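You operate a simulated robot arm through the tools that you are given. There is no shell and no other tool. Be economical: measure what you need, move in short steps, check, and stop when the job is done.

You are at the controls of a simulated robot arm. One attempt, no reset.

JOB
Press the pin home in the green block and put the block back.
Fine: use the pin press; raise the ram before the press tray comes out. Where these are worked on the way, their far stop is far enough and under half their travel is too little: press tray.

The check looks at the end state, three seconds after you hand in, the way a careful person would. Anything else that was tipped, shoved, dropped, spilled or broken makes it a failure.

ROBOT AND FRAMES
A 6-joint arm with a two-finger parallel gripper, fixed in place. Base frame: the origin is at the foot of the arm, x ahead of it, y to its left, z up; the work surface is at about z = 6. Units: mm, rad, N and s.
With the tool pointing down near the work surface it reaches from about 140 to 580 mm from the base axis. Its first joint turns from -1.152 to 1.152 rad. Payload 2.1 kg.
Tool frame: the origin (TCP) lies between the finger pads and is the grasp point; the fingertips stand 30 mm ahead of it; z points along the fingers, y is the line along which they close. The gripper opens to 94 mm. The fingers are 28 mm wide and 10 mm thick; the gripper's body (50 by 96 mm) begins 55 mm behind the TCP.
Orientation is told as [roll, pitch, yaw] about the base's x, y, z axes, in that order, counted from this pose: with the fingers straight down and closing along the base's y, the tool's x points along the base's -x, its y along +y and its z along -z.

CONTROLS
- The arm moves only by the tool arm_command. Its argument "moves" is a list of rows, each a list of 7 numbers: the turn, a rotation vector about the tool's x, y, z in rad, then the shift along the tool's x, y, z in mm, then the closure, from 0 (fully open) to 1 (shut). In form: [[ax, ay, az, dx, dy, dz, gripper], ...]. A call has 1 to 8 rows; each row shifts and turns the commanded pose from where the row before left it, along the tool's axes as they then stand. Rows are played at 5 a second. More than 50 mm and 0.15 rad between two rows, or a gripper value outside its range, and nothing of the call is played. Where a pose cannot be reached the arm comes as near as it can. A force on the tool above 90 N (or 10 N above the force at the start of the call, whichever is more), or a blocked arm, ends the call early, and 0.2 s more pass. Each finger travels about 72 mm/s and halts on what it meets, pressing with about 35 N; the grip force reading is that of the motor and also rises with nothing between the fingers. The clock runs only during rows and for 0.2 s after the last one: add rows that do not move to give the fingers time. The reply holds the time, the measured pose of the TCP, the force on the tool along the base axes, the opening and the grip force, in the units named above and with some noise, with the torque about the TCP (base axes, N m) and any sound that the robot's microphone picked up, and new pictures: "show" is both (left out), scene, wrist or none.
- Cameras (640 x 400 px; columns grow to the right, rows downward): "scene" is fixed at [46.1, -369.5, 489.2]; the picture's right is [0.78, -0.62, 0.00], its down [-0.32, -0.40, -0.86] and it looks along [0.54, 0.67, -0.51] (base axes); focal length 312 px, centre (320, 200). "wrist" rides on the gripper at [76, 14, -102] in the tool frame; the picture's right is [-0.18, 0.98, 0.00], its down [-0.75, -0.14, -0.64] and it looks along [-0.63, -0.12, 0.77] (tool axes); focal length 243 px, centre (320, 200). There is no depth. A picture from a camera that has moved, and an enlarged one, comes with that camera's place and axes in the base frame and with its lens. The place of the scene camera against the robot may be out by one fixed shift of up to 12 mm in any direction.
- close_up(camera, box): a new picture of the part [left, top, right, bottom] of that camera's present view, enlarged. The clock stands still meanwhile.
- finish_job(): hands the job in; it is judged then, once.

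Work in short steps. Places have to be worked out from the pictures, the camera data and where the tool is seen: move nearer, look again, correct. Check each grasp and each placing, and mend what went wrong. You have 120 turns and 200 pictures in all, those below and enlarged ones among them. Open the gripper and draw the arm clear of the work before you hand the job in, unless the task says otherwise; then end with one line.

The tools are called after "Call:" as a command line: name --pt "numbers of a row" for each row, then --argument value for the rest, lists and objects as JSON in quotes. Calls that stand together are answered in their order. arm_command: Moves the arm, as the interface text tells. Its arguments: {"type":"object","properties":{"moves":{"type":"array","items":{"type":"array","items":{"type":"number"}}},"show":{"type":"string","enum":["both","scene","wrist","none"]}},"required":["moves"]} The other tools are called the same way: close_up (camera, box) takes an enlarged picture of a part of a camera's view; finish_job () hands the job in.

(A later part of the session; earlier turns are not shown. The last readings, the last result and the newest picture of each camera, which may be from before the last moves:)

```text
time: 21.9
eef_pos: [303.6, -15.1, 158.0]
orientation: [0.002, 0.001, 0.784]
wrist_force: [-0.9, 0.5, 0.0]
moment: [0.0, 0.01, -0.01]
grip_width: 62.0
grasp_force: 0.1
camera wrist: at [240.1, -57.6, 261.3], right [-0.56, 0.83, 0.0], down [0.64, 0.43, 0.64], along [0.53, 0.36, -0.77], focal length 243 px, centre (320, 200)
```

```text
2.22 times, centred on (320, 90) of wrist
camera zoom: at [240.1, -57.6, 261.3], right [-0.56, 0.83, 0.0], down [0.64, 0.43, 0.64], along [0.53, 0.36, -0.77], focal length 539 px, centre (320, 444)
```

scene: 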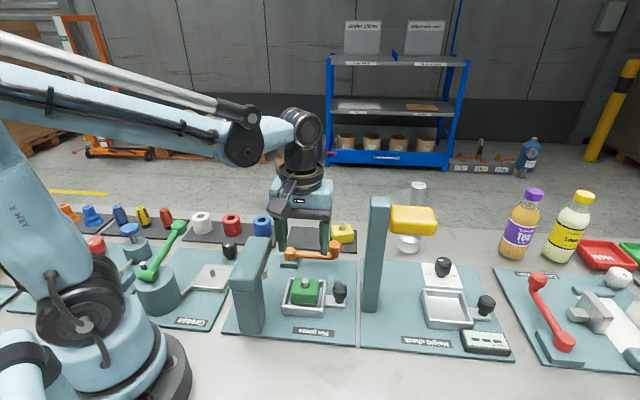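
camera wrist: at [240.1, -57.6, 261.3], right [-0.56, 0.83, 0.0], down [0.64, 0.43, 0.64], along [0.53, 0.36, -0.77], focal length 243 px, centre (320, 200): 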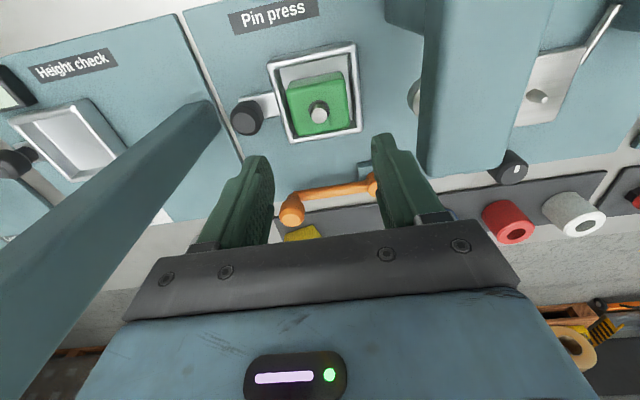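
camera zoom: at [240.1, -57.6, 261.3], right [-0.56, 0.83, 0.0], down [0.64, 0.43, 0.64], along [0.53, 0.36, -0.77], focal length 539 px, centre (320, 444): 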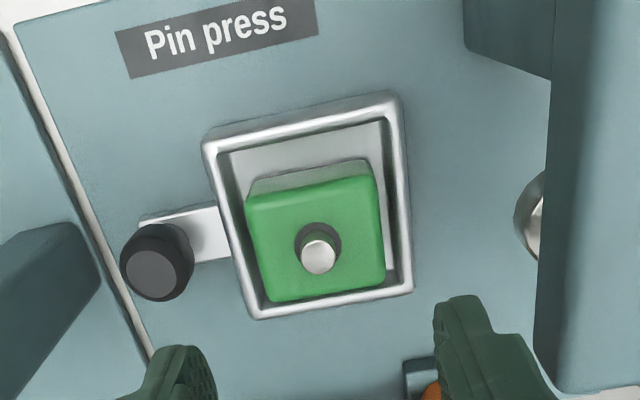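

The block lies flat in the tray, roughly centred. I'll push the tray by its outer right wall with closed fingers, which keeps the gripper body clear of both the head and the height-check column. First I turn back to yaw -0.785 up high.

Call:
arm_command --pt "0 0 0.143 0 0 -30 1" --pt "0 0 0.143 0 0 0 1" --pt "0 0 0.143 0 0 0 1" --pt "0 0 0.143 0 0 0 1" --pt "0 0 0.143 0 0 0 1" --pt "0 0 0.143 0 0 0 1" --pt "0 0 0.143 0 0 0 1" --pt "0 0 0.143 0 0 0 1" --show "none"

Call:
arm_command --pt "0 0 0.143 0 0 0 1" --pt "0 0 0.143 0 0 0 1" --pt "0 0 0.14 0 0 0 1" --pt "0 0 0 -28 13 0 1" --pt "0 0 0 -29 13 0 1" --pt "0 0 0 0 0 0 1"

Call:
close_up --camera "wrist" --box '[160, 0, 480, 200]'

Call:
close_up --camera "scene" --box '[220, 130, 430, 340]'

```text
time: 23.7
eef_pos: [303.0, -15.2, 187.7]
orientation: [-0.002, 0.003, -0.363]
wrist_force: [-0.4, -0.4, -0.6]
moment: [0.0, 0.0, -0.02]
grip_width: 0.0
grasp_force: 33.0
```

```text
time: 25.1
eef_pos: [362.6, -37.5, 189.6]
orientation: [-0.002, 0.001, -0.785]
wrist_force: [0.5, -0.4, 0.0]
moment: [0.01, 0.04, -0.04]
grip_width: 0.0
grasp_force: 32.6
camera wrist: at [319.0, 25.5, 292.4], right [0.83, 0.56, 0.0], down [0.43, -0.63, 0.64], along [0.36, -0.53, -0.77], focal length 243 px, centre (320, 200)
```

scene: 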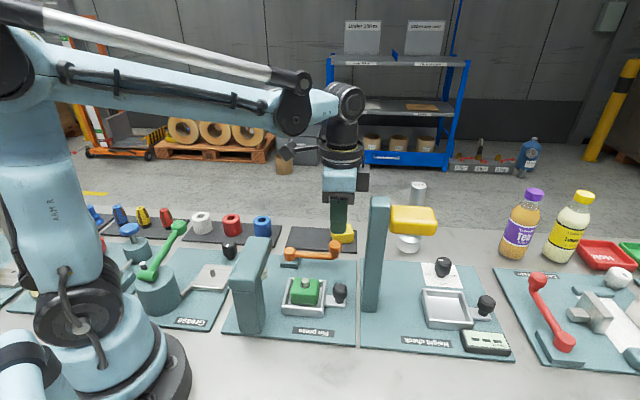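
wrist: 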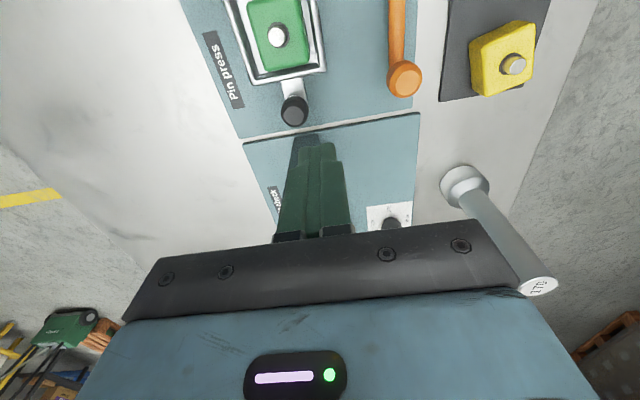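

```text
2.00 times, centred on (320, 100) of wrist
camera zoom: at [319.0, 25.5, 292.4], right [0.83, 0.56, 0.0], down [0.43, -0.63, 0.64], along [0.36, -0.53, -0.77], focal length 485 px, centre (320, 400)
```

zoom: 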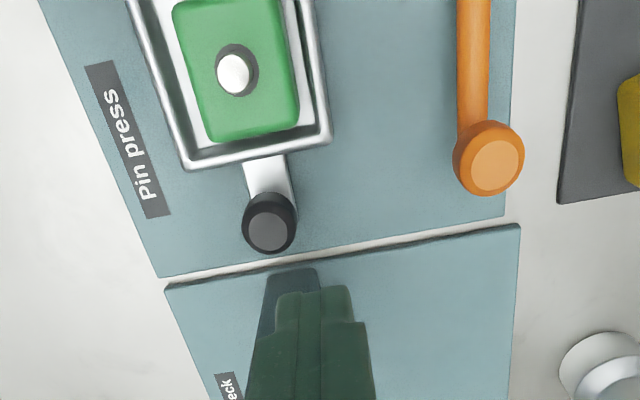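

```text
1.90 times, centred on (325, 235) of scene
camera zoom: at [46.1, -369.5, 489.2], right [0.78, -0.62, 0.0], down [-0.32, -0.4, -0.86], along [0.54, 0.67, -0.51], focal length 595 px, centre (310, 133)
```

zoom: 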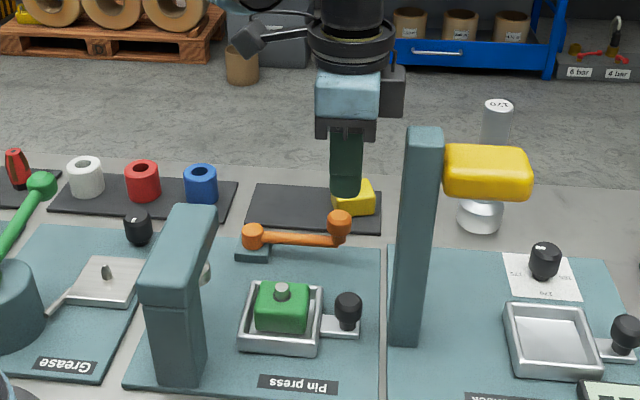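

The column face is at s≈331 (w 191–219) and the tray wall at s≈262. I yaw by 0.3 so the gripper's side box misses the column, then descend behind the wall in two stages.

Call:
arm_command --pt "0 0 -0.148 0 1 0 1" --pt "0 0 -0.148 0 0 0 1" --pt "0 0 0 0 0 35 1" --pt "0 0 0 0 0 35 1" --pt "0 0 0 0 0 25 1" --pt "0 0 0 0 0 0 1"

Call:
close_up --camera "wrist" --box '[160, 0, 480, 200]'

Call:
close_up --camera "scene" --box '[270, 180, 410, 320]'

```text
time: 26.5
eef_pos: [362.0, -35.9, 93.2]
orientation: [-0.001, 0.003, -0.49]
wrist_force: [0.0, -0.4, -0.3]
moment: [-0.02, 0.01, 0.0]
grip_width: 0.1
grasp_force: 33.5
camera wrist: at [301.9, 12.3, 195.4], right [0.62, 0.78, 0.0], down [0.6, -0.48, 0.64], along [0.5, -0.4, -0.77], focal length 243 px, centre (320, 200)
```

scene: 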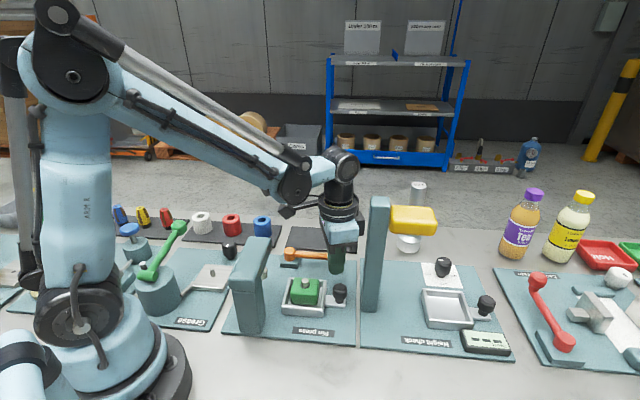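
wrist: 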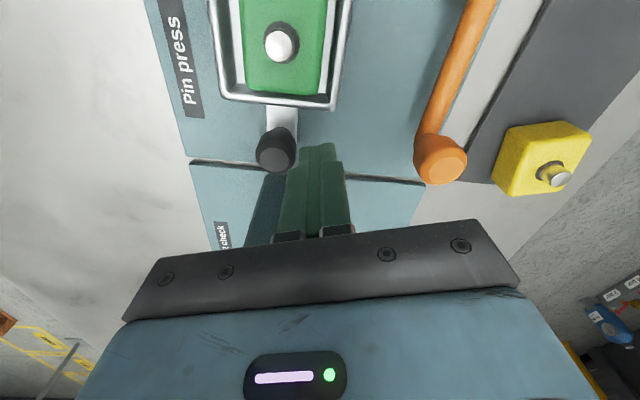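

```text
2.00 times, centred on (320, 100) of wrist
camera zoom: at [301.9, 12.3, 195.4], right [0.62, 0.78, 0.0], down [0.6, -0.48, 0.64], along [0.5, -0.4, -0.77], focal length 485 px, centre (320, 400)
```

zoom: 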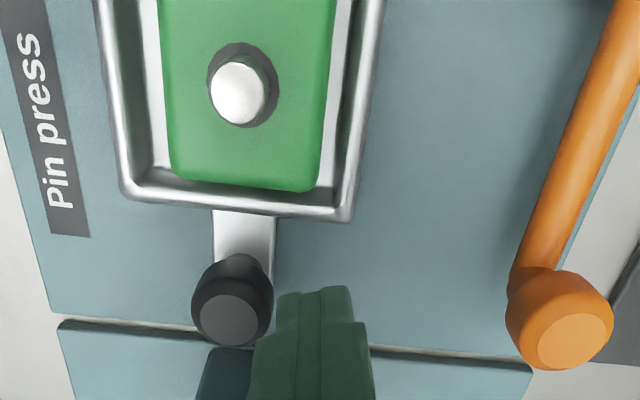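

```text
2.86 times, centred on (340, 250) of scene
camera zoom: at [46.1, -369.5, 489.2], right [0.78, -0.62, 0.0], down [-0.32, -0.4, -0.86], along [0.54, 0.67, -0.51], focal length 893 px, centre (263, 57)
```

zoom: 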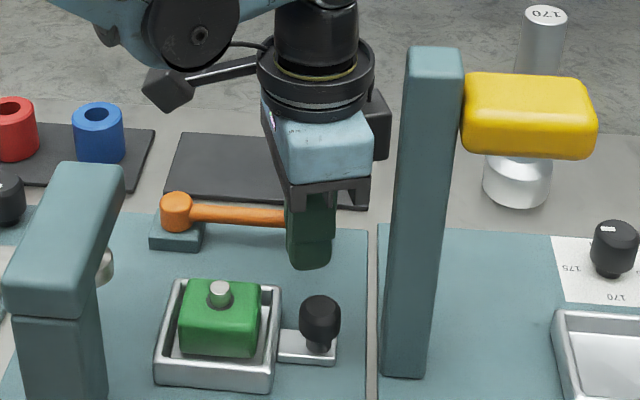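

Clearances look right, so I descend the rest to z≈50.

Call:
arm_command --pt "0 0 0 0 2 22 1" --pt "0 0 0 0 0 20 1" --pt "0 0 0 0 0 0 1" --show "wrist"

Call:
close_up --camera "scene" --box '[270, 200, 410, 320]'

Call:
close_up --camera "wrist" --box '[160, 0, 480, 200]'

```text
time: 27.3
eef_pos: [362.7, -34.9, 50.9]
orientation: [-0.003, 0.003, -0.49]
wrist_force: [0.2, -0.2, 0.4]
moment: [0.01, -0.01, 0.01]
grip_width: 0.0
grasp_force: 32.6
camera wrist: at [302.7, 14.1, 153.7], right [0.62, 0.78, 0.0], down [0.6, -0.48, 0.64], along [0.5, -0.4, -0.77], focal length 243 px, centre (320, 200)
```

wrist: 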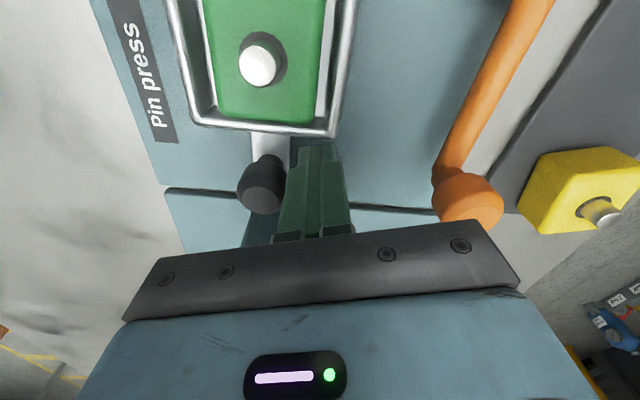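

```text
3.33 times, centred on (340, 260) of scene
camera zoom: at [46.1, -369.5, 489.2], right [0.78, -0.62, 0.0], down [-0.32, -0.4, -0.86], along [0.54, 0.67, -0.51], focal length 1042 px, centre (253, 0)
```

zoom: 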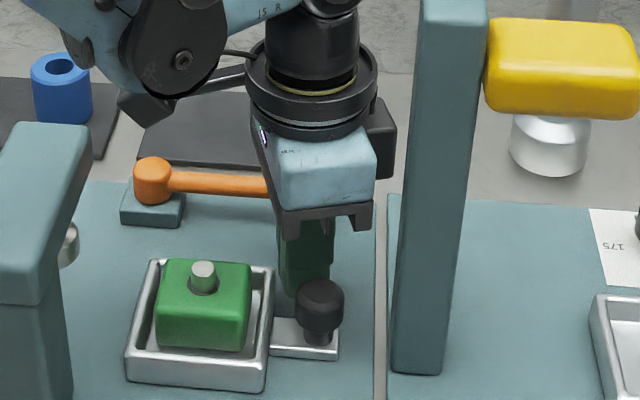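

```text
2.00 times, centred on (320, 100) of wrist
camera zoom: at [302.7, 14.1, 153.7], right [0.62, 0.78, 0.0], down [0.6, -0.48, 0.64], along [0.5, -0.4, -0.77], focal length 485 px, centre (320, 400)
```

zoom: 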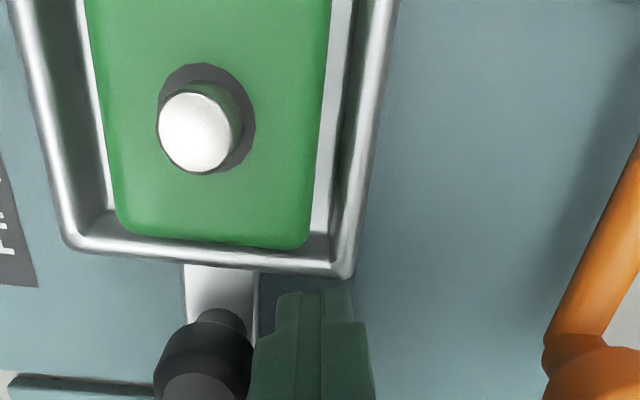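

I push the tray in along -u, a first 28 mm.

Call:
arm_command --pt "0 0 0 6.7 2.04 0 1" --pt "0 0 0 6.7 2.04 0 1" --pt "0 0 0 6.7 2.04 0 1" --pt "0 0 0 6.7 2.04 0 1" --pt "0 0 0 0 0 0 1"

Call:
close_up --camera "scene" --box '[220, 200, 400, 350]'

```text
time: 28.5
eef_pos: [343.8, -13.4, 53.0]
orientation: [-0.001, 0.002, -0.491]
wrist_force: [0.4, -0.4, -0.2]
moment: [0.02, 0.02, -0.01]
grip_width: 0.1
grasp_force: 33.2
camera wrist: at [283.5, 34.2, 154.6], right [0.62, 0.78, 0.0], down [0.6, -0.48, 0.64], along [0.5, -0.4, -0.77], focal length 243 px, centre (320, 200)
```

scene: 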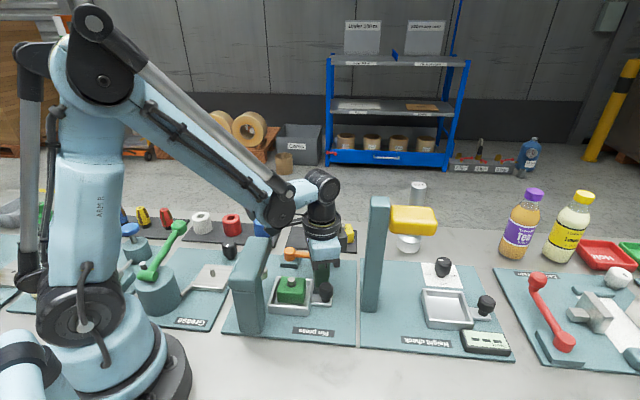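
wrist: 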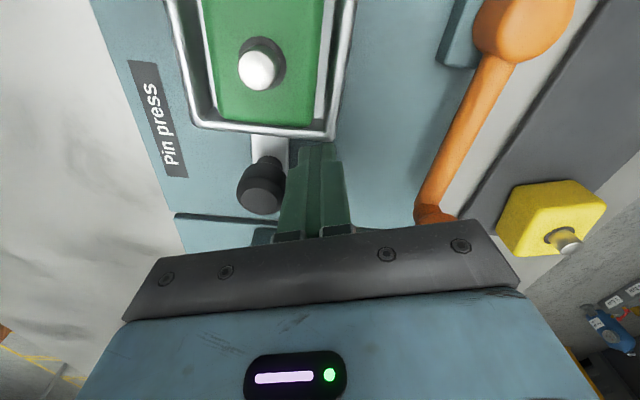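

```text
2.67 times, centred on (310, 275) of scene
camera zoom: at [46.1, -369.5, 489.2], right [0.78, -0.62, 0.0], down [-0.32, -0.4, -0.86], along [0.54, 0.67, -0.51], focal length 833 px, centre (347, 0)
```

zoom: 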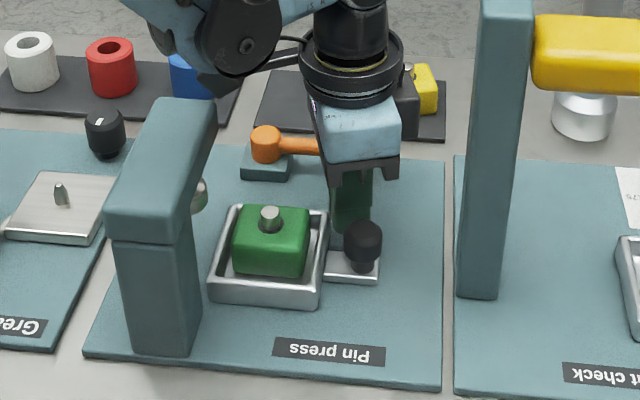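

The tray slides easily. I back off slightly, straighten to yaw -0.785 and keep pushing toward the inner stop.

Call:
arm_command --pt "0 0 0 -3 -1 0 1" --pt "0 0 0.148 0 0 0 1" --pt "0 0 0.147 0 0 0 1" --pt "0 0 0 8 0 0 1" --pt "0 0 0 8 0 0 1" --pt "0 0 0 8 0 0 1" --pt "0 0 0 8 0 0 1" --pt "0 0 0 0 0 0 1"

Call:
close_up --camera "scene" --box '[220, 200, 400, 350]'

```text
time: 30.3
eef_pos: [323.0, 5.4, 52.1]
orientation: [-0.002, 0.002, -0.785]
wrist_force: [-0.3, 0.9, 0.2]
moment: [-0.02, 0.04, 0.0]
grip_width: 0.0
grasp_force: 33.2
camera wrist: at [279.7, 70.5, 154.7], right [0.82, 0.57, 0.0], down [0.44, -0.63, 0.64], along [0.36, -0.53, -0.77], focal length 243 px, centre (320, 200)
```

scene: 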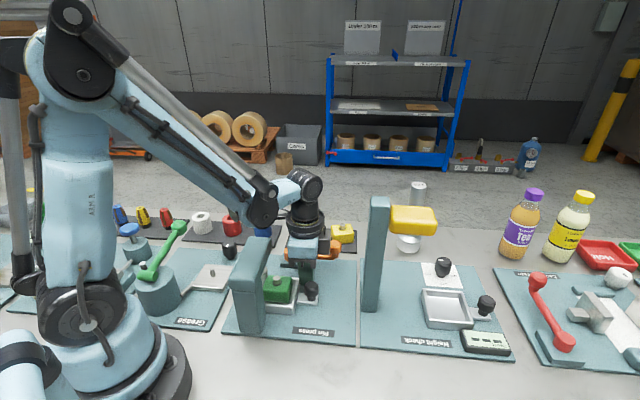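
wrist: 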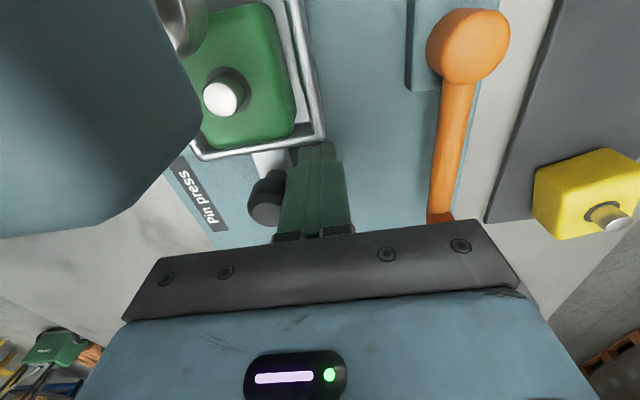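

```text
2.67 times, centred on (310, 275) of scene
camera zoom: at [46.1, -369.5, 489.2], right [0.78, -0.62, 0.0], down [-0.32, -0.4, -0.86], along [0.54, 0.67, -0.51], focal length 833 px, centre (347, 0)
```

zoom: 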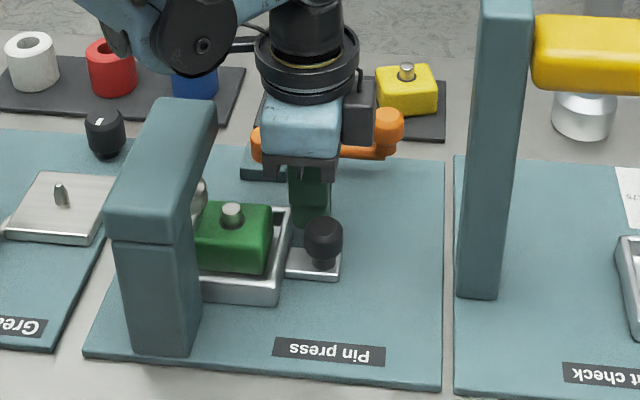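

About 30 mm remain, so I continue in small steps.

Call:
arm_command --pt "0 0 0 7 0 0 1" --pt "0 0 0 7 0 0 1" --pt "0 0 0 6 0 0 1" --pt "0 0 0 0 0 0 1"

Call:
close_up --camera "scene" --box '[220, 200, 370, 325]'

```text
time: 31.3
eef_pos: [308.3, 19.2, 52.4]
orientation: [-0.001, 0.002, -0.786]
wrist_force: [-0.3, -1.0, -0.4]
moment: [-0.01, 0.02, -0.01]
grip_width: 0.0
grasp_force: 33.0
camera wrist: at [265.4, 84.3, 154.3], right [0.82, 0.57, 0.0], down [0.44, -0.63, 0.64], along [0.36, -0.53, -0.77], focal length 243 px, centre (320, 200)
```

scene: 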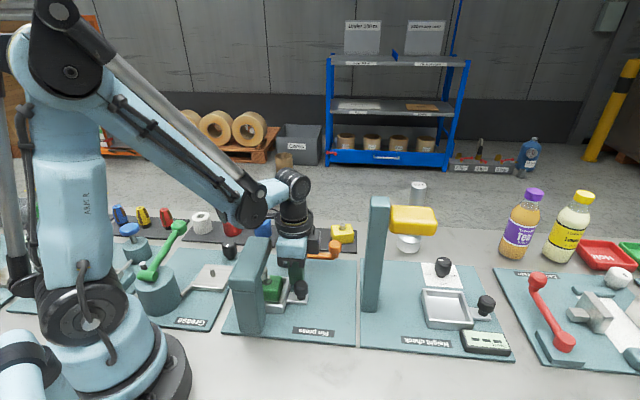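
wrist: 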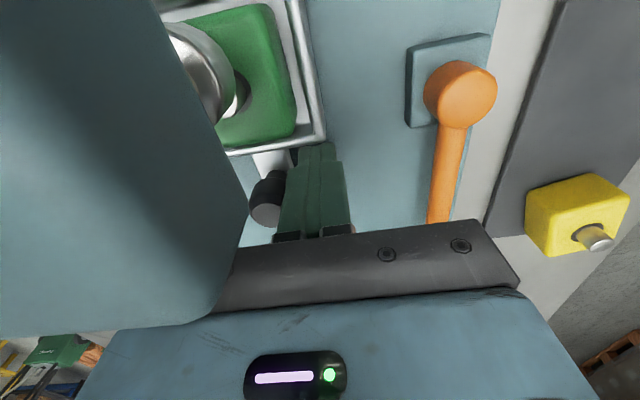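

```text
3.20 times, centred on (295, 262) of scene
camera zoom: at [46.1, -369.5, 489.2], right [0.78, -0.62, 0.0], down [-0.32, -0.4, -0.86], along [0.54, 0.67, -0.51], focal length 1000 px, centre (400, 0)
```

zoom: 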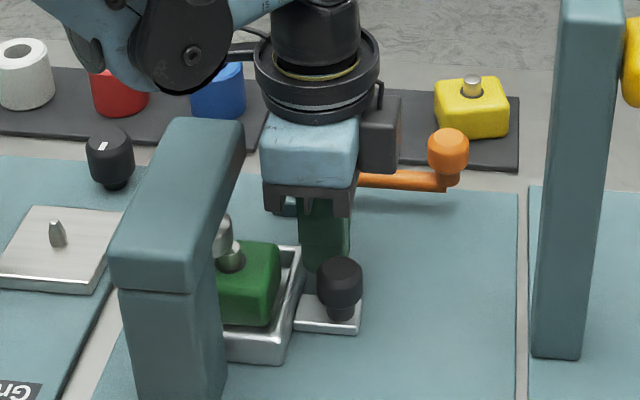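

The pin is now about 10 mm short of the ram. I push in 3 mm steps until the stop is felt.

Call:
arm_command --pt "0 0 0 3 0 0 1" --pt "0 0 0 3 0 0 1" --pt "0 0 0 0 0 0 1" --show "none"

Call:
arm_command --pt "0 0 0 2 0 0 1" --pt "0 0 0 2 0 0 1" --pt "0 0 0 0 0 0 1"

Call:
close_up --camera "scene" --box '[220, 200, 370, 325]'

```text
time: 32.1
eef_pos: [304.3, 23.5, 52.1]
orientation: [-0.001, 0.002, -0.785]
wrist_force: [0.4, 0.5, -0.2]
moment: [0.01, 0.0, -0.02]
grip_width: 0.0
grasp_force: 33.4
```

```text
time: 32.9
eef_pos: [301.7, 27.1, 52.5]
orientation: [-0.001, 0.001, -0.784]
wrist_force: [0.6, -0.1, 0.9]
moment: [-0.03, -0.03, -0.01]
grip_width: 0.2
grasp_force: 32.9
camera wrist: at [258.1, 90.7, 154.2], right [0.82, 0.57, 0.0], down [0.44, -0.63, 0.64], along [0.36, -0.53, -0.77], focal length 243 px, centre (320, 200)
```

scene: 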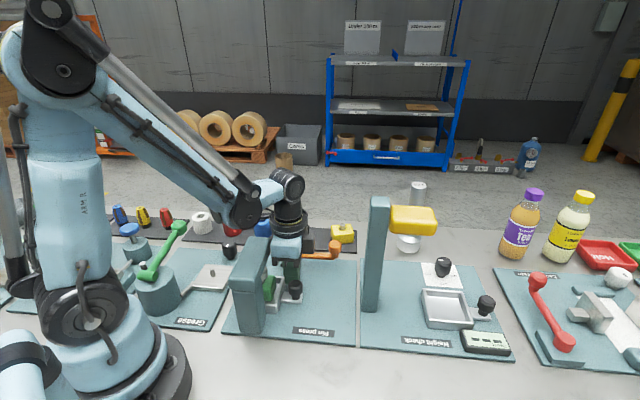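
wrist: 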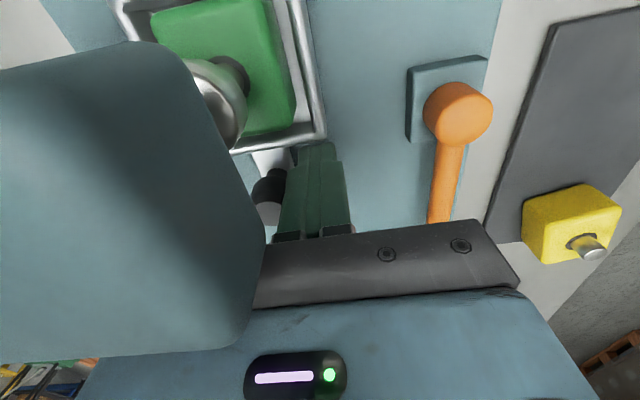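

```text
3.20 times, centred on (295, 262) of scene
camera zoom: at [46.1, -369.5, 489.2], right [0.78, -0.62, 0.0], down [-0.32, -0.4, -0.86], along [0.54, 0.67, -0.51], focal length 1000 px, centre (400, 0)
```

zoom: 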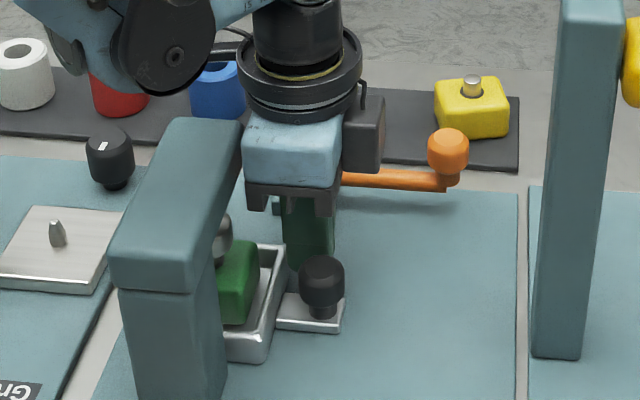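

No stop felt yet, but the gripper body is nearing the head. I back off, rise, and finish the push on the knob from higher up.

Call:
arm_command --pt "0 0 0 -8 0 0 1" --pt "0 0 0 -8 0 -25 1" --pt "0 0 0 -15 0 -30 1" --pt "0 0 0 -15 -18 0 1" --pt "0 0 0 0 -18 0 1" --pt "0 0 0 0 0 0 1"

Call:
close_up --camera "scene" --box '[220, 200, 370, 325]'

Call:
close_up --camera "wrist" --box '[160, 0, 480, 200]'

```text
time: 34.3
eef_pos: [309.0, -32.0, 107.2]
orientation: [-0.002, 0.003, -0.783]
wrist_force: [1.3, 0.0, 0.5]
moment: [0.02, 0.03, 0.01]
grip_width: 0.0
grasp_force: 33.4
camera wrist: at [266.1, 32.5, 209.5], right [0.82, 0.57, 0.0], down [0.44, -0.63, 0.64], along [0.36, -0.53, -0.77], focal length 243 px, centre (320, 200)
```

scene: 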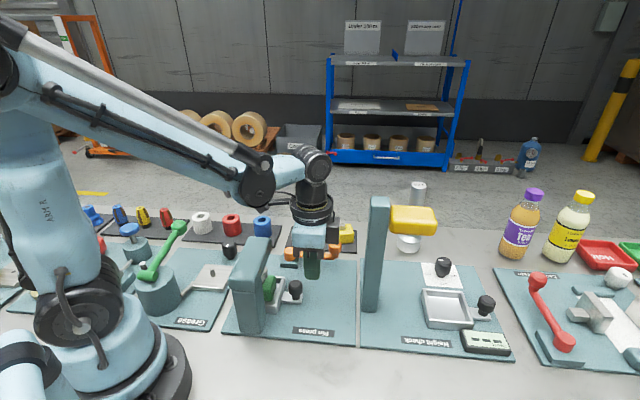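
wrist: 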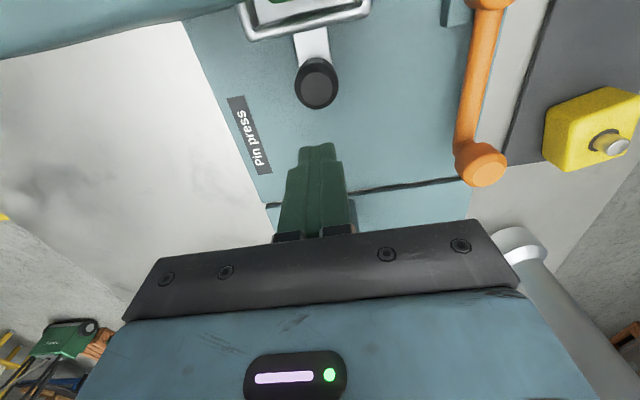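

```text
3.20 times, centred on (295, 262) of scene
camera zoom: at [46.1, -369.5, 489.2], right [0.78, -0.62, 0.0], down [-0.32, -0.4, -0.86], along [0.54, 0.67, -0.51], focal length 1000 px, centre (400, 0)
```

zoom: 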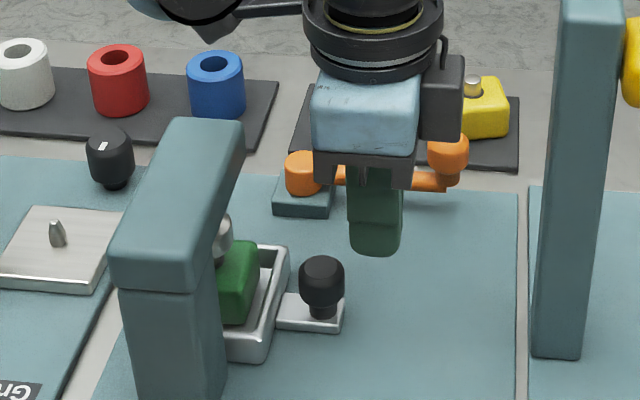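

```text
2.00 times, centred on (320, 100) of wrist
camera zoom: at [266.1, 32.5, 209.5], right [0.82, 0.57, 0.0], down [0.44, -0.63, 0.64], along [0.36, -0.53, -0.77], focal length 485 px, centre (320, 400)
```

zoom: 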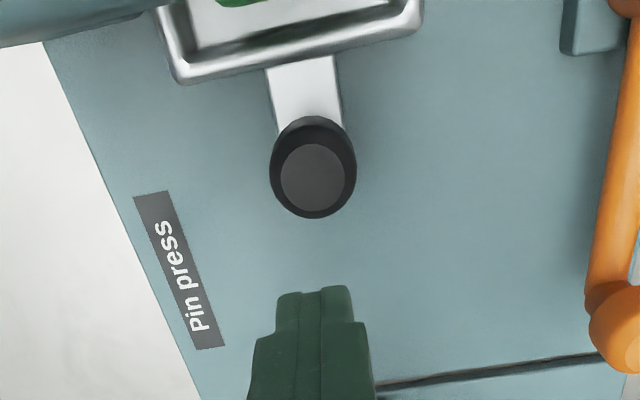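

The knob is at s≈206, w≈201. I lower to z≈72 behind it and push gently toward the stop.

Call:
arm_command --pt "0 0 0 0 4 18 1" --pt "0 0 0 0 0 17 1" --pt "0 0 0 4 0 0 1" --pt "0 0 0 3 0 0 1" --pt "0 0 0 2 0 0 1" --pt "0 0 0 2 0 0 1" --pt "0 0 0 0 0 0 1" --show "none"

Call:
close_up --camera "scene" --box '[220, 200, 370, 325]'

Call:
close_up --camera "wrist" --box '[160, 0, 480, 200]'

```text
time: 35.9
eef_pos: [306.3, -24.0, 71.9]
orientation: [-0.003, -0.017, -0.788]
wrist_force: [33.0, -38.5, 0.5]
moment: [-1.09, -1.04, -0.01]
grip_width: 0.0
grasp_force: 32.9
```

```text
3.20 times, centred on (295, 262) of scene
camera zoom: at [46.1, -369.5, 489.2], right [0.78, -0.62, 0.0], down [-0.32, -0.4, -0.86], along [0.54, 0.67, -0.51], focal length 1000 px, centre (400, 0)
```

zoom: 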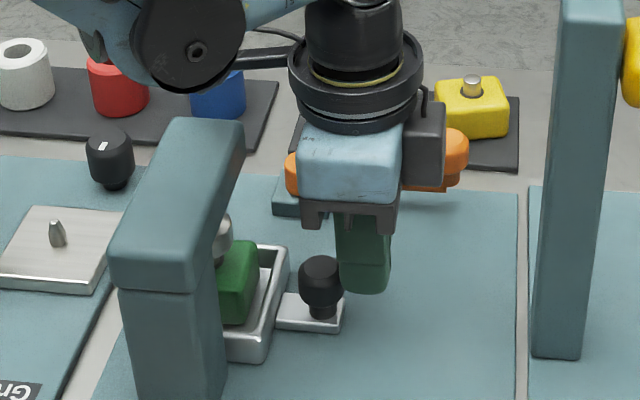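

```text
2.00 times, centred on (320, 100) of wrist
camera zoom: at [261.9, 41.7, 173.9], right [0.83, 0.56, 0.0], down [0.43, -0.62, 0.66], along [0.37, -0.54, -0.76], focal length 485 px, centre (320, 400)
```

zoom: 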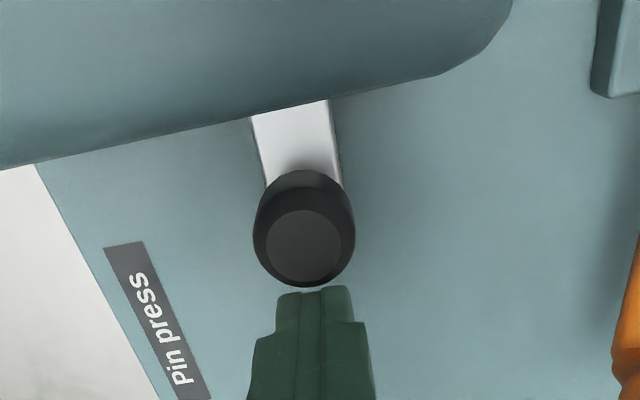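

There is 50 N of resistance with no motion, so the tray is at its inner stop. I retreat and rise, then move above the crank knob near (s 278, w 305).

Call:
arm_command --pt "0 0 0 -10 0 0 1" --pt "0 0 0 0 0 -30 1" --pt "0 0 0 0 0 -35 0.5" --pt "0 0 0 -12 35 0 0.5" --pt "0 0 0 -12 35 0 0.5" --pt "0 0 0 -8 35 0 0.5" --pt "0 0 0 0 0 0 0.5"

Call:
close_up --camera "wrist" --box '[200, 0, 440, 150]'

Call:
close_up --camera "scene" --box '[220, 200, 370, 325]'

```text
time: 37.5
eef_pos: [406.2, 23.7, 137.0]
orientation: [0.0, -0.001, -0.785]
wrist_force: [0.0, 0.0, 0.0]
moment: [0.0, 0.01, -0.01]
grip_width: 47.5
grasp_force: 0.1
camera wrist: at [363.5, 88.1, 239.2], right [0.82, 0.57, 0.0], down [0.44, -0.63, 0.64], along [0.36, -0.53, -0.77], focal length 243 px, centre (320, 200)
```

scene: 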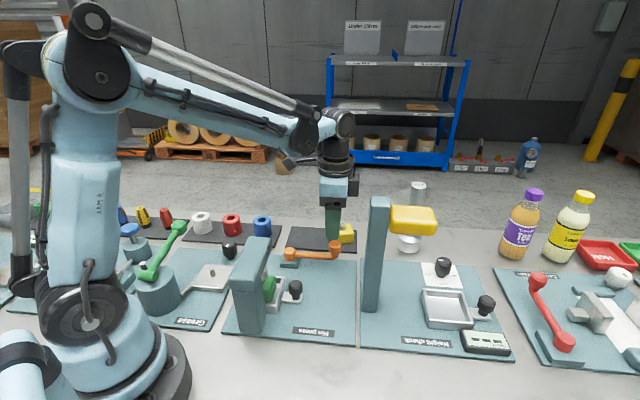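
wrist: 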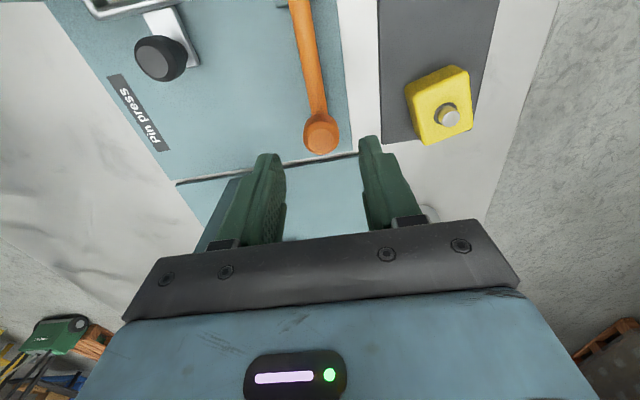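

```text
2.67 times, centred on (320, 75) of wrist
camera zoom: at [363.5, 88.1, 239.2], right [0.82, 0.57, 0.0], down [0.44, -0.63, 0.64], along [0.36, -0.53, -0.77], focal length 647 px, centre (320, 533)
```

zoom: 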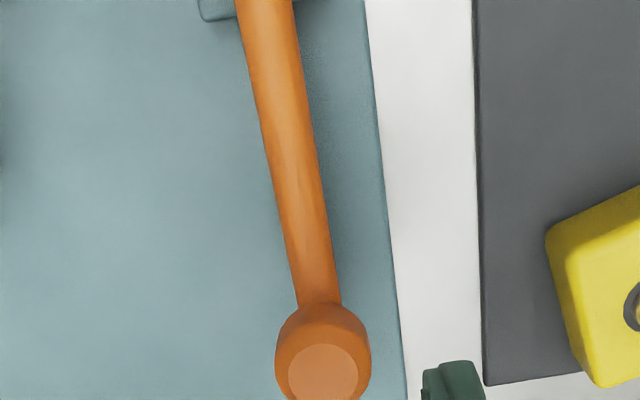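

```text
3.20 times, centred on (295, 262) of scene
camera zoom: at [46.1, -369.4, 489.2], right [0.78, -0.62, 0.0], down [-0.32, -0.4, -0.86], along [0.54, 0.67, -0.51], focal length 1000 px, centre (400, 0)
```

zoom: 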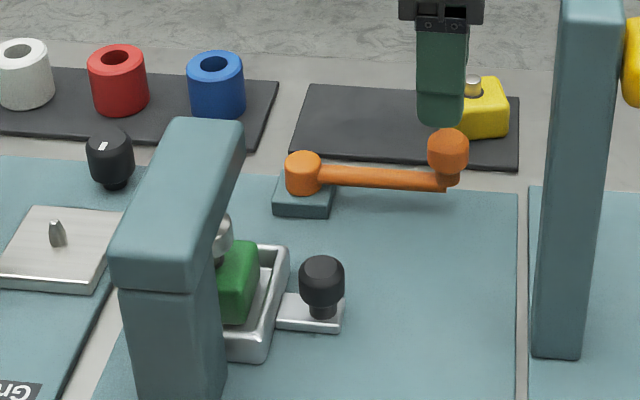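

The crank knob's top is at z≈73, at (s 275, w 305). I straddle it loosely with the fingers.

Call:
arm_command --pt "0 0 0 -5 0.5 0 0.5" --pt "0 0 0 0 0 28 0.5" --pt "0 0 0 0 0 27 0.5" --pt "0 0 0 0 0 0 0.65" --pt "0 0 0 0 0 0 0.65"

Call:
close_up --camera "scene" --box '[220, 180, 400, 325]'

```text
time: 38.7
eef_pos: [412.0, 21.7, 81.0]
orientation: [-0.002, 0.003, -0.784]
wrist_force: [0.1, -0.3, -0.4]
moment: [-0.01, 0.02, 0.0]
grip_width: 32.9
grasp_force: 0.1
camera wrist: at [368.0, 85.3, 184.1], right [0.82, 0.57, 0.0], down [0.44, -0.63, 0.64], along [0.36, -0.53, -0.77], focal length 243 px, centre (320, 200)
```

scene: 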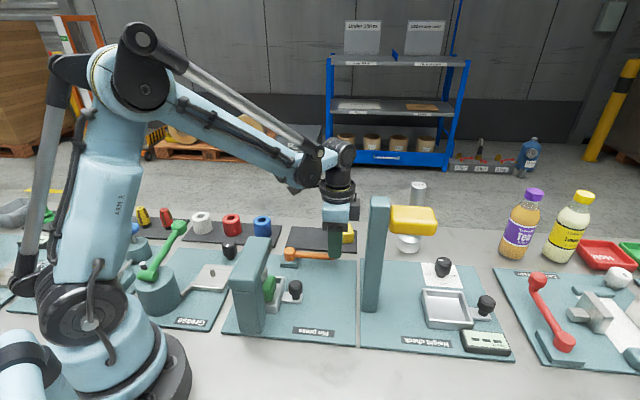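
wrist: 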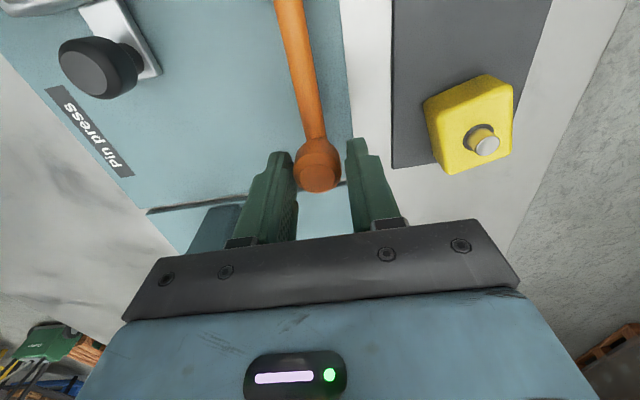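

```text
2.76 times, centred on (310, 252) of scene
camera zoom: at [46.1, -369.5, 489.2], right [0.78, -0.62, 0.0], down [-0.32, -0.4, -0.86], along [0.54, 0.67, -0.51], focal length 862 px, centre (348, 55)
```

zoom: 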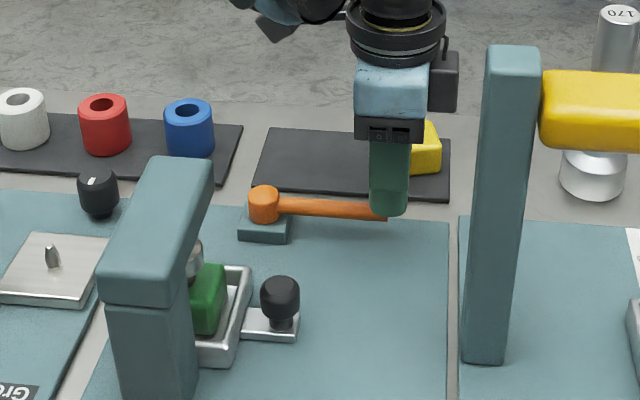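

The knob sits between the fingers. I test the crank toward the tray (-v), about 14 mm.

Call:
arm_command --pt "0 0 0 0 -5 0 0.65" --pt "0 0 0 0 -5 0 0.65" --pt "0 0 0 1 -4 0 0.65" --pt "0 0 0 0 0 0 0.65"

Call:
close_up --camera "scene" --box '[220, 180, 400, 325]'

```text
time: 39.7
eef_pos: [400.4, 11.0, 81.2]
orientation: [-0.003, 0.001, -0.785]
wrist_force: [2.6, 1.2, 0.7]
moment: [0.02, -0.08, -0.04]
grip_width: 34.0
grasp_force: 1.0
camera wrist: at [357.3, 75.2, 183.4], right [0.82, 0.57, 0.0], down [0.44, -0.63, 0.64], along [0.36, -0.53, -0.77], focal length 243 px, centre (320, 200)
```

scene: 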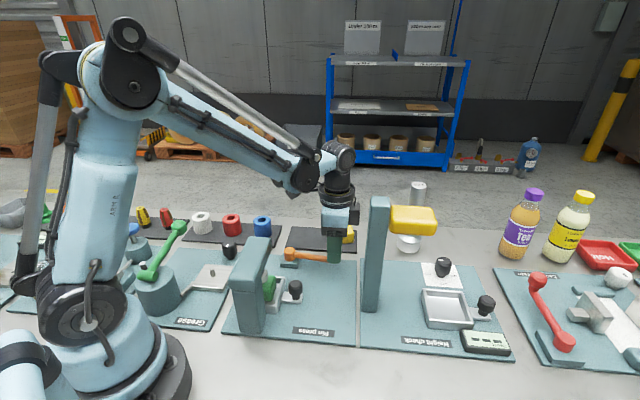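
wrist: 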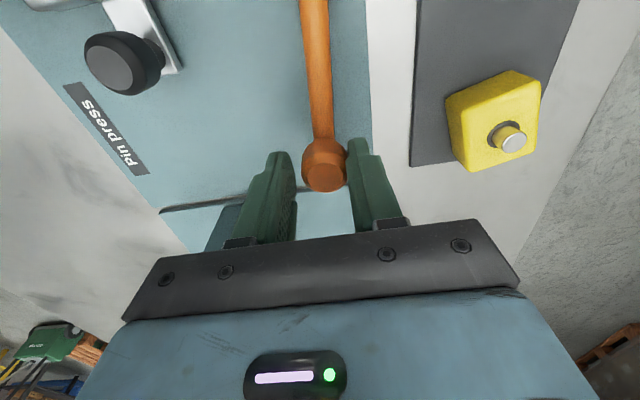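

```text
2.76 times, centred on (310, 252) of scene
camera zoom: at [46.1, -369.5, 489.2], right [0.78, -0.62, 0.0], down [-0.32, -0.4, -0.86], along [0.54, 0.67, -0.51], focal length 862 px, centre (348, 55)
```

zoom: 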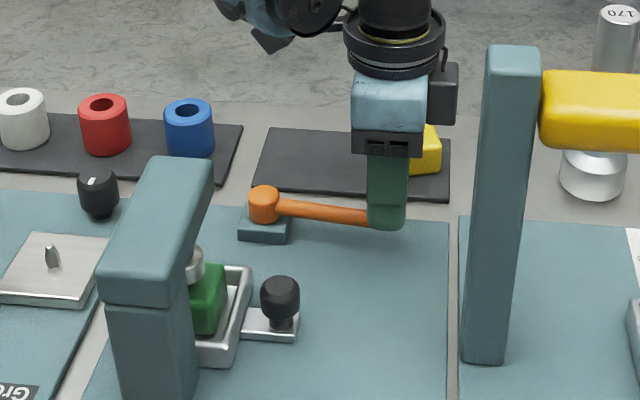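

The crank turns freely and the ram comes down. I follow the arc (radius about 105), turning the gripper with it.

Call:
arm_command --pt "0 0 0.1 0.3 -10.5 0 0.65" --pt "0 0 0.1 0 -10.5 0 0.65" --pt "0 0 0.1 0 -10.5 0 0.65" --pt "0 0 0 0 0 0 0.65"

Call:
close_up --camera "scene" --box '[220, 180, 400, 325]'

```text
time: 40.7
eef_pos: [376.6, -8.1, 81.4]
orientation: [-0.002, 0.001, -1.086]
wrist_force: [1.7, 3.1, 1.0]
moment: [0.1, -0.1, 0.03]
grip_width: 34.9
grasp_force: 2.1
camera wrist: at [354.2, 65.8, 183.9], right [0.96, 0.3, 0.0], down [0.23, -0.73, 0.64], along [0.19, -0.61, -0.77], focal length 243 px, centre (320, 200)
```

scene: 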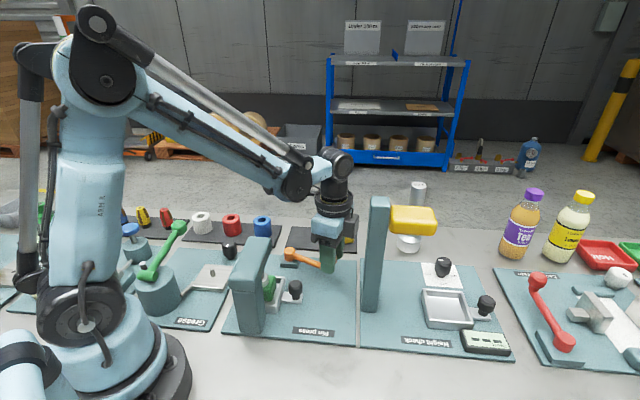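
wrist: 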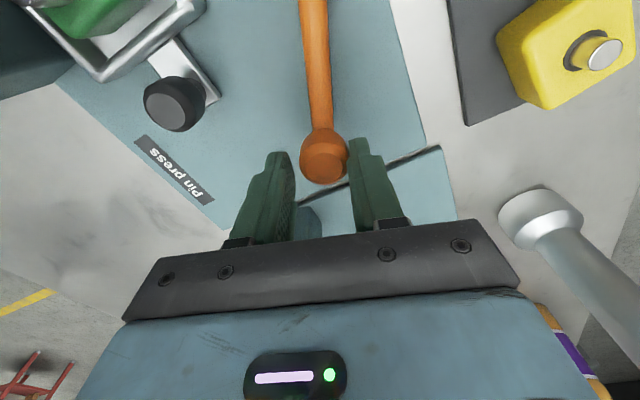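

```text
2.76 times, centred on (310, 252) of scene
camera zoom: at [46.1, -369.5, 489.2], right [0.78, -0.62, 0.0], down [-0.32, -0.4, -0.86], along [0.54, 0.67, -0.51], focal length 862 px, centre (348, 55)
```

zoom: 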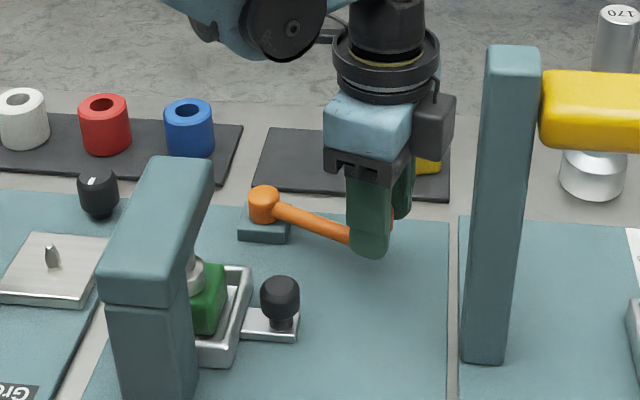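

Call:
arm_command --pt "0 0 0.08 0 -8.4 0 0.65" --pt "0 0 0.08 0 -8.4 0 0.65" --pt "0 0 0 0 0 0 0.65"

Call:
close_up --camera "scene" --box '[220, 220, 370, 325]'

```text
time: 41.5
eef_pos: [363.3, -13.3, 81.5]
orientation: [0.008, 0.005, -1.243]
wrist_force: [26.9, 26.2, -2.6]
moment: [0.55, -0.64, 0.19]
grip_width: 51.9
grasp_force: 16.8
camera wrist: at [352.1, 63.1, 184.5], right [0.99, 0.14, 0.01], down [0.1, -0.76, 0.64], along [0.1, -0.63, -0.77], focal length 243 px, centre (320, 200)
```

scene: 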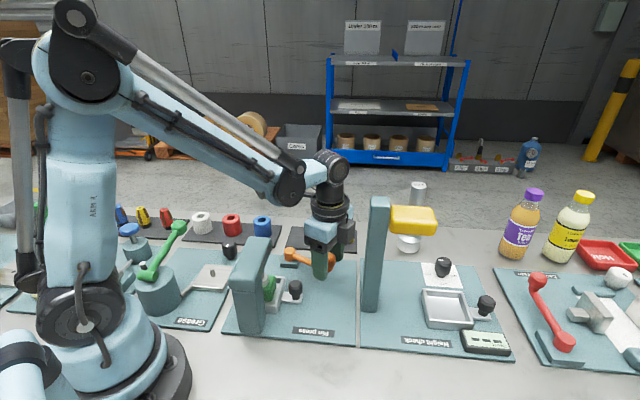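
wrist: 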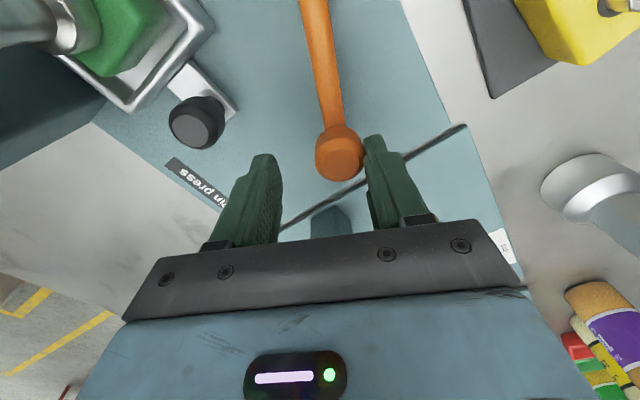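

```text
3.81 times, centred on (295, 272) of scene
camera zoom: at [46.1, -369.4, 489.2], right [0.78, -0.62, 0.0], down [-0.32, -0.4, -0.86], along [0.54, 0.67, -0.51], focal length 1191 px, centre (415, -76)
```

zoom: 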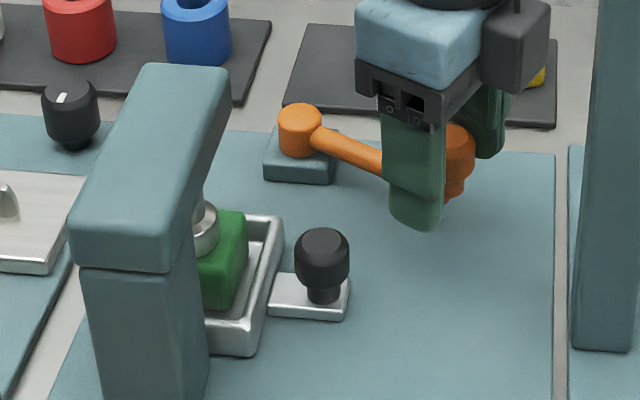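

The ram has met the pin and the crank now resists; the loose fingers only spread under load. I'll let go and push with closed fingers along their stiff direction, so I lift clear and turn the gripper to yaw≈0.35.

Call:
arm_command --pt "0 0 0 0 10 0 0.4" --pt "0 0 0 0 0 -25 0.4" --pt "0 0 0 0 0 -25 0.4" --pt "0 0 -0.145 0 0 0 1" --pt "0 0 -0.145 0 0 0 1" --pt "0 0 -0.145 0 0 0 1" --pt "0 0 -0.145 0 0 0 1" --pt "0 0 -0.145 0 0 0 1" --show "none"

Call:
arm_command --pt "0 0 -0.145 0 0 0 1" --pt "0 0 -0.145 0 0 0 1" --pt "0 0 -0.145 0 0 0 1" --pt "0 0 -0.145 0 0 0 1" --pt "0 0 -0.145 0 0 0 1" --pt "0 0 -0.145 0 0 0 1" --pt "0 0 0 0 0 0 1"

Call:
close_up --camera "scene" --box '[220, 220, 370, 325]'

```text
time: 43.3
eef_pos: [371.1, -11.7, 131.5]
orientation: [-0.001, 0.002, -0.517]
wrist_force: [-0.7, 1.1, -0.3]
moment: [-0.03, -0.01, 0.0]
grip_width: 0.0
grasp_force: 33.2
```

```text
time: 44.9
eef_pos: [369.2, -13.0, 131.4]
orientation: [0.002, 0.002, 0.352]
wrist_force: [0.2, 0.3, 0.0]
moment: [0.01, -0.05, 0.04]
grip_width: 0.0
grasp_force: 33.2
camera wrist: at [295.0, -25.1, 234.7], right [-0.17, 0.99, 0.0], down [0.76, 0.13, 0.64], along [0.63, 0.11, -0.77], focal length 243 px, centre (320, 200)
```

scene: 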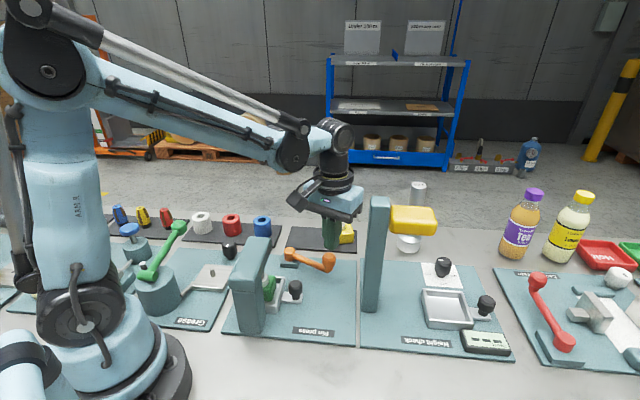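
wrist: 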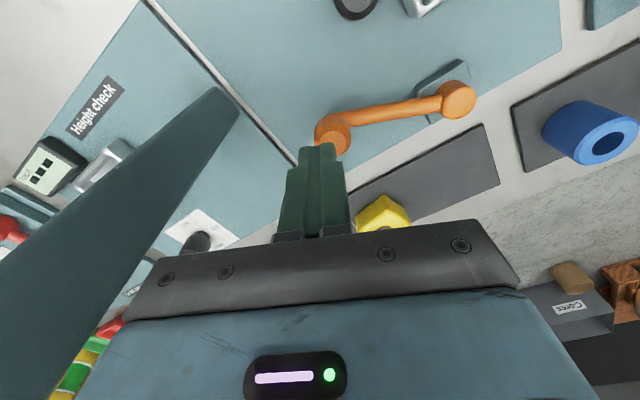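

```text
3.81 times, centred on (295, 272) of scene
camera zoom: at [46.1, -369.5, 489.2], right [0.78, -0.62, 0.0], down [-0.32, -0.4, -0.86], along [0.54, 0.67, -0.51], focal length 1191 px, centre (415, -76)
```

zoom: 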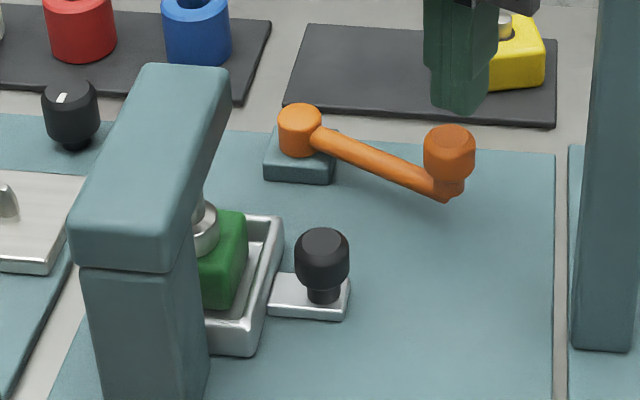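

The crank stays where it is; the knob is at about (368, -4). I come down behind it with closed fingers.

Call:
arm_command --pt "0 0 0 -16 4 0 1" --pt "0 0 0 -16 4.2 0 1" --pt "0 0 0 0 0 27 1" --pt "0 0 0 0 0 25 1" --pt "0 0 0 0 0 0 1" --show "wrist"

Call:
close_up --camera "wrist" --box '[200, 0, 480, 180]'

```text
time: 46.1
eef_pos: [399.5, 5.3, 80.5]
orientation: [0.003, -0.003, 0.351]
wrist_force: [14.5, 6.1, 5.2]
moment: [0.1, -0.32, -0.02]
grip_width: 0.0
grasp_force: 32.7
camera wrist: at [323.4, -6.7, 182.3], right [-0.17, 0.99, 0.0], down [0.76, 0.13, 0.64], along [0.63, 0.11, -0.77], focal length 243 px, centre (320, 200)
```

wrist: 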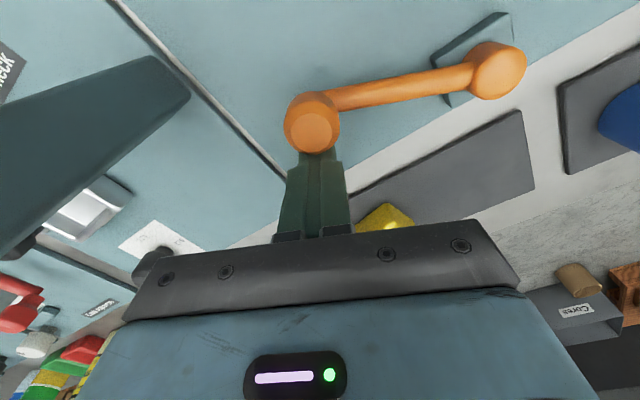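

```text
2.22 times, centred on (340, 90) of wrist
camera zoom: at [323.4, -6.7, 182.3], right [-0.17, 0.99, 0.0], down [0.76, 0.13, 0.64], along [0.63, 0.11, -0.77], focal length 539 px, centre (276, 444)
```

zoom: 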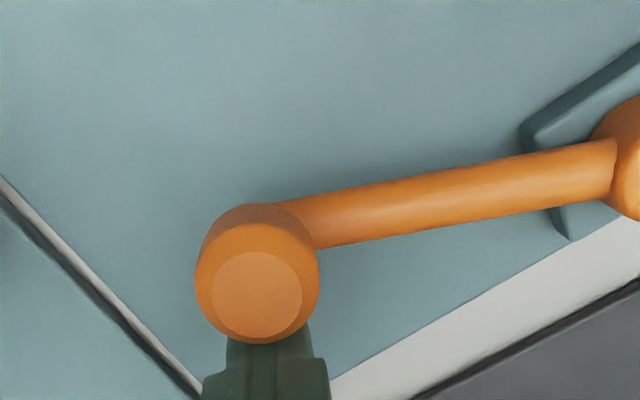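

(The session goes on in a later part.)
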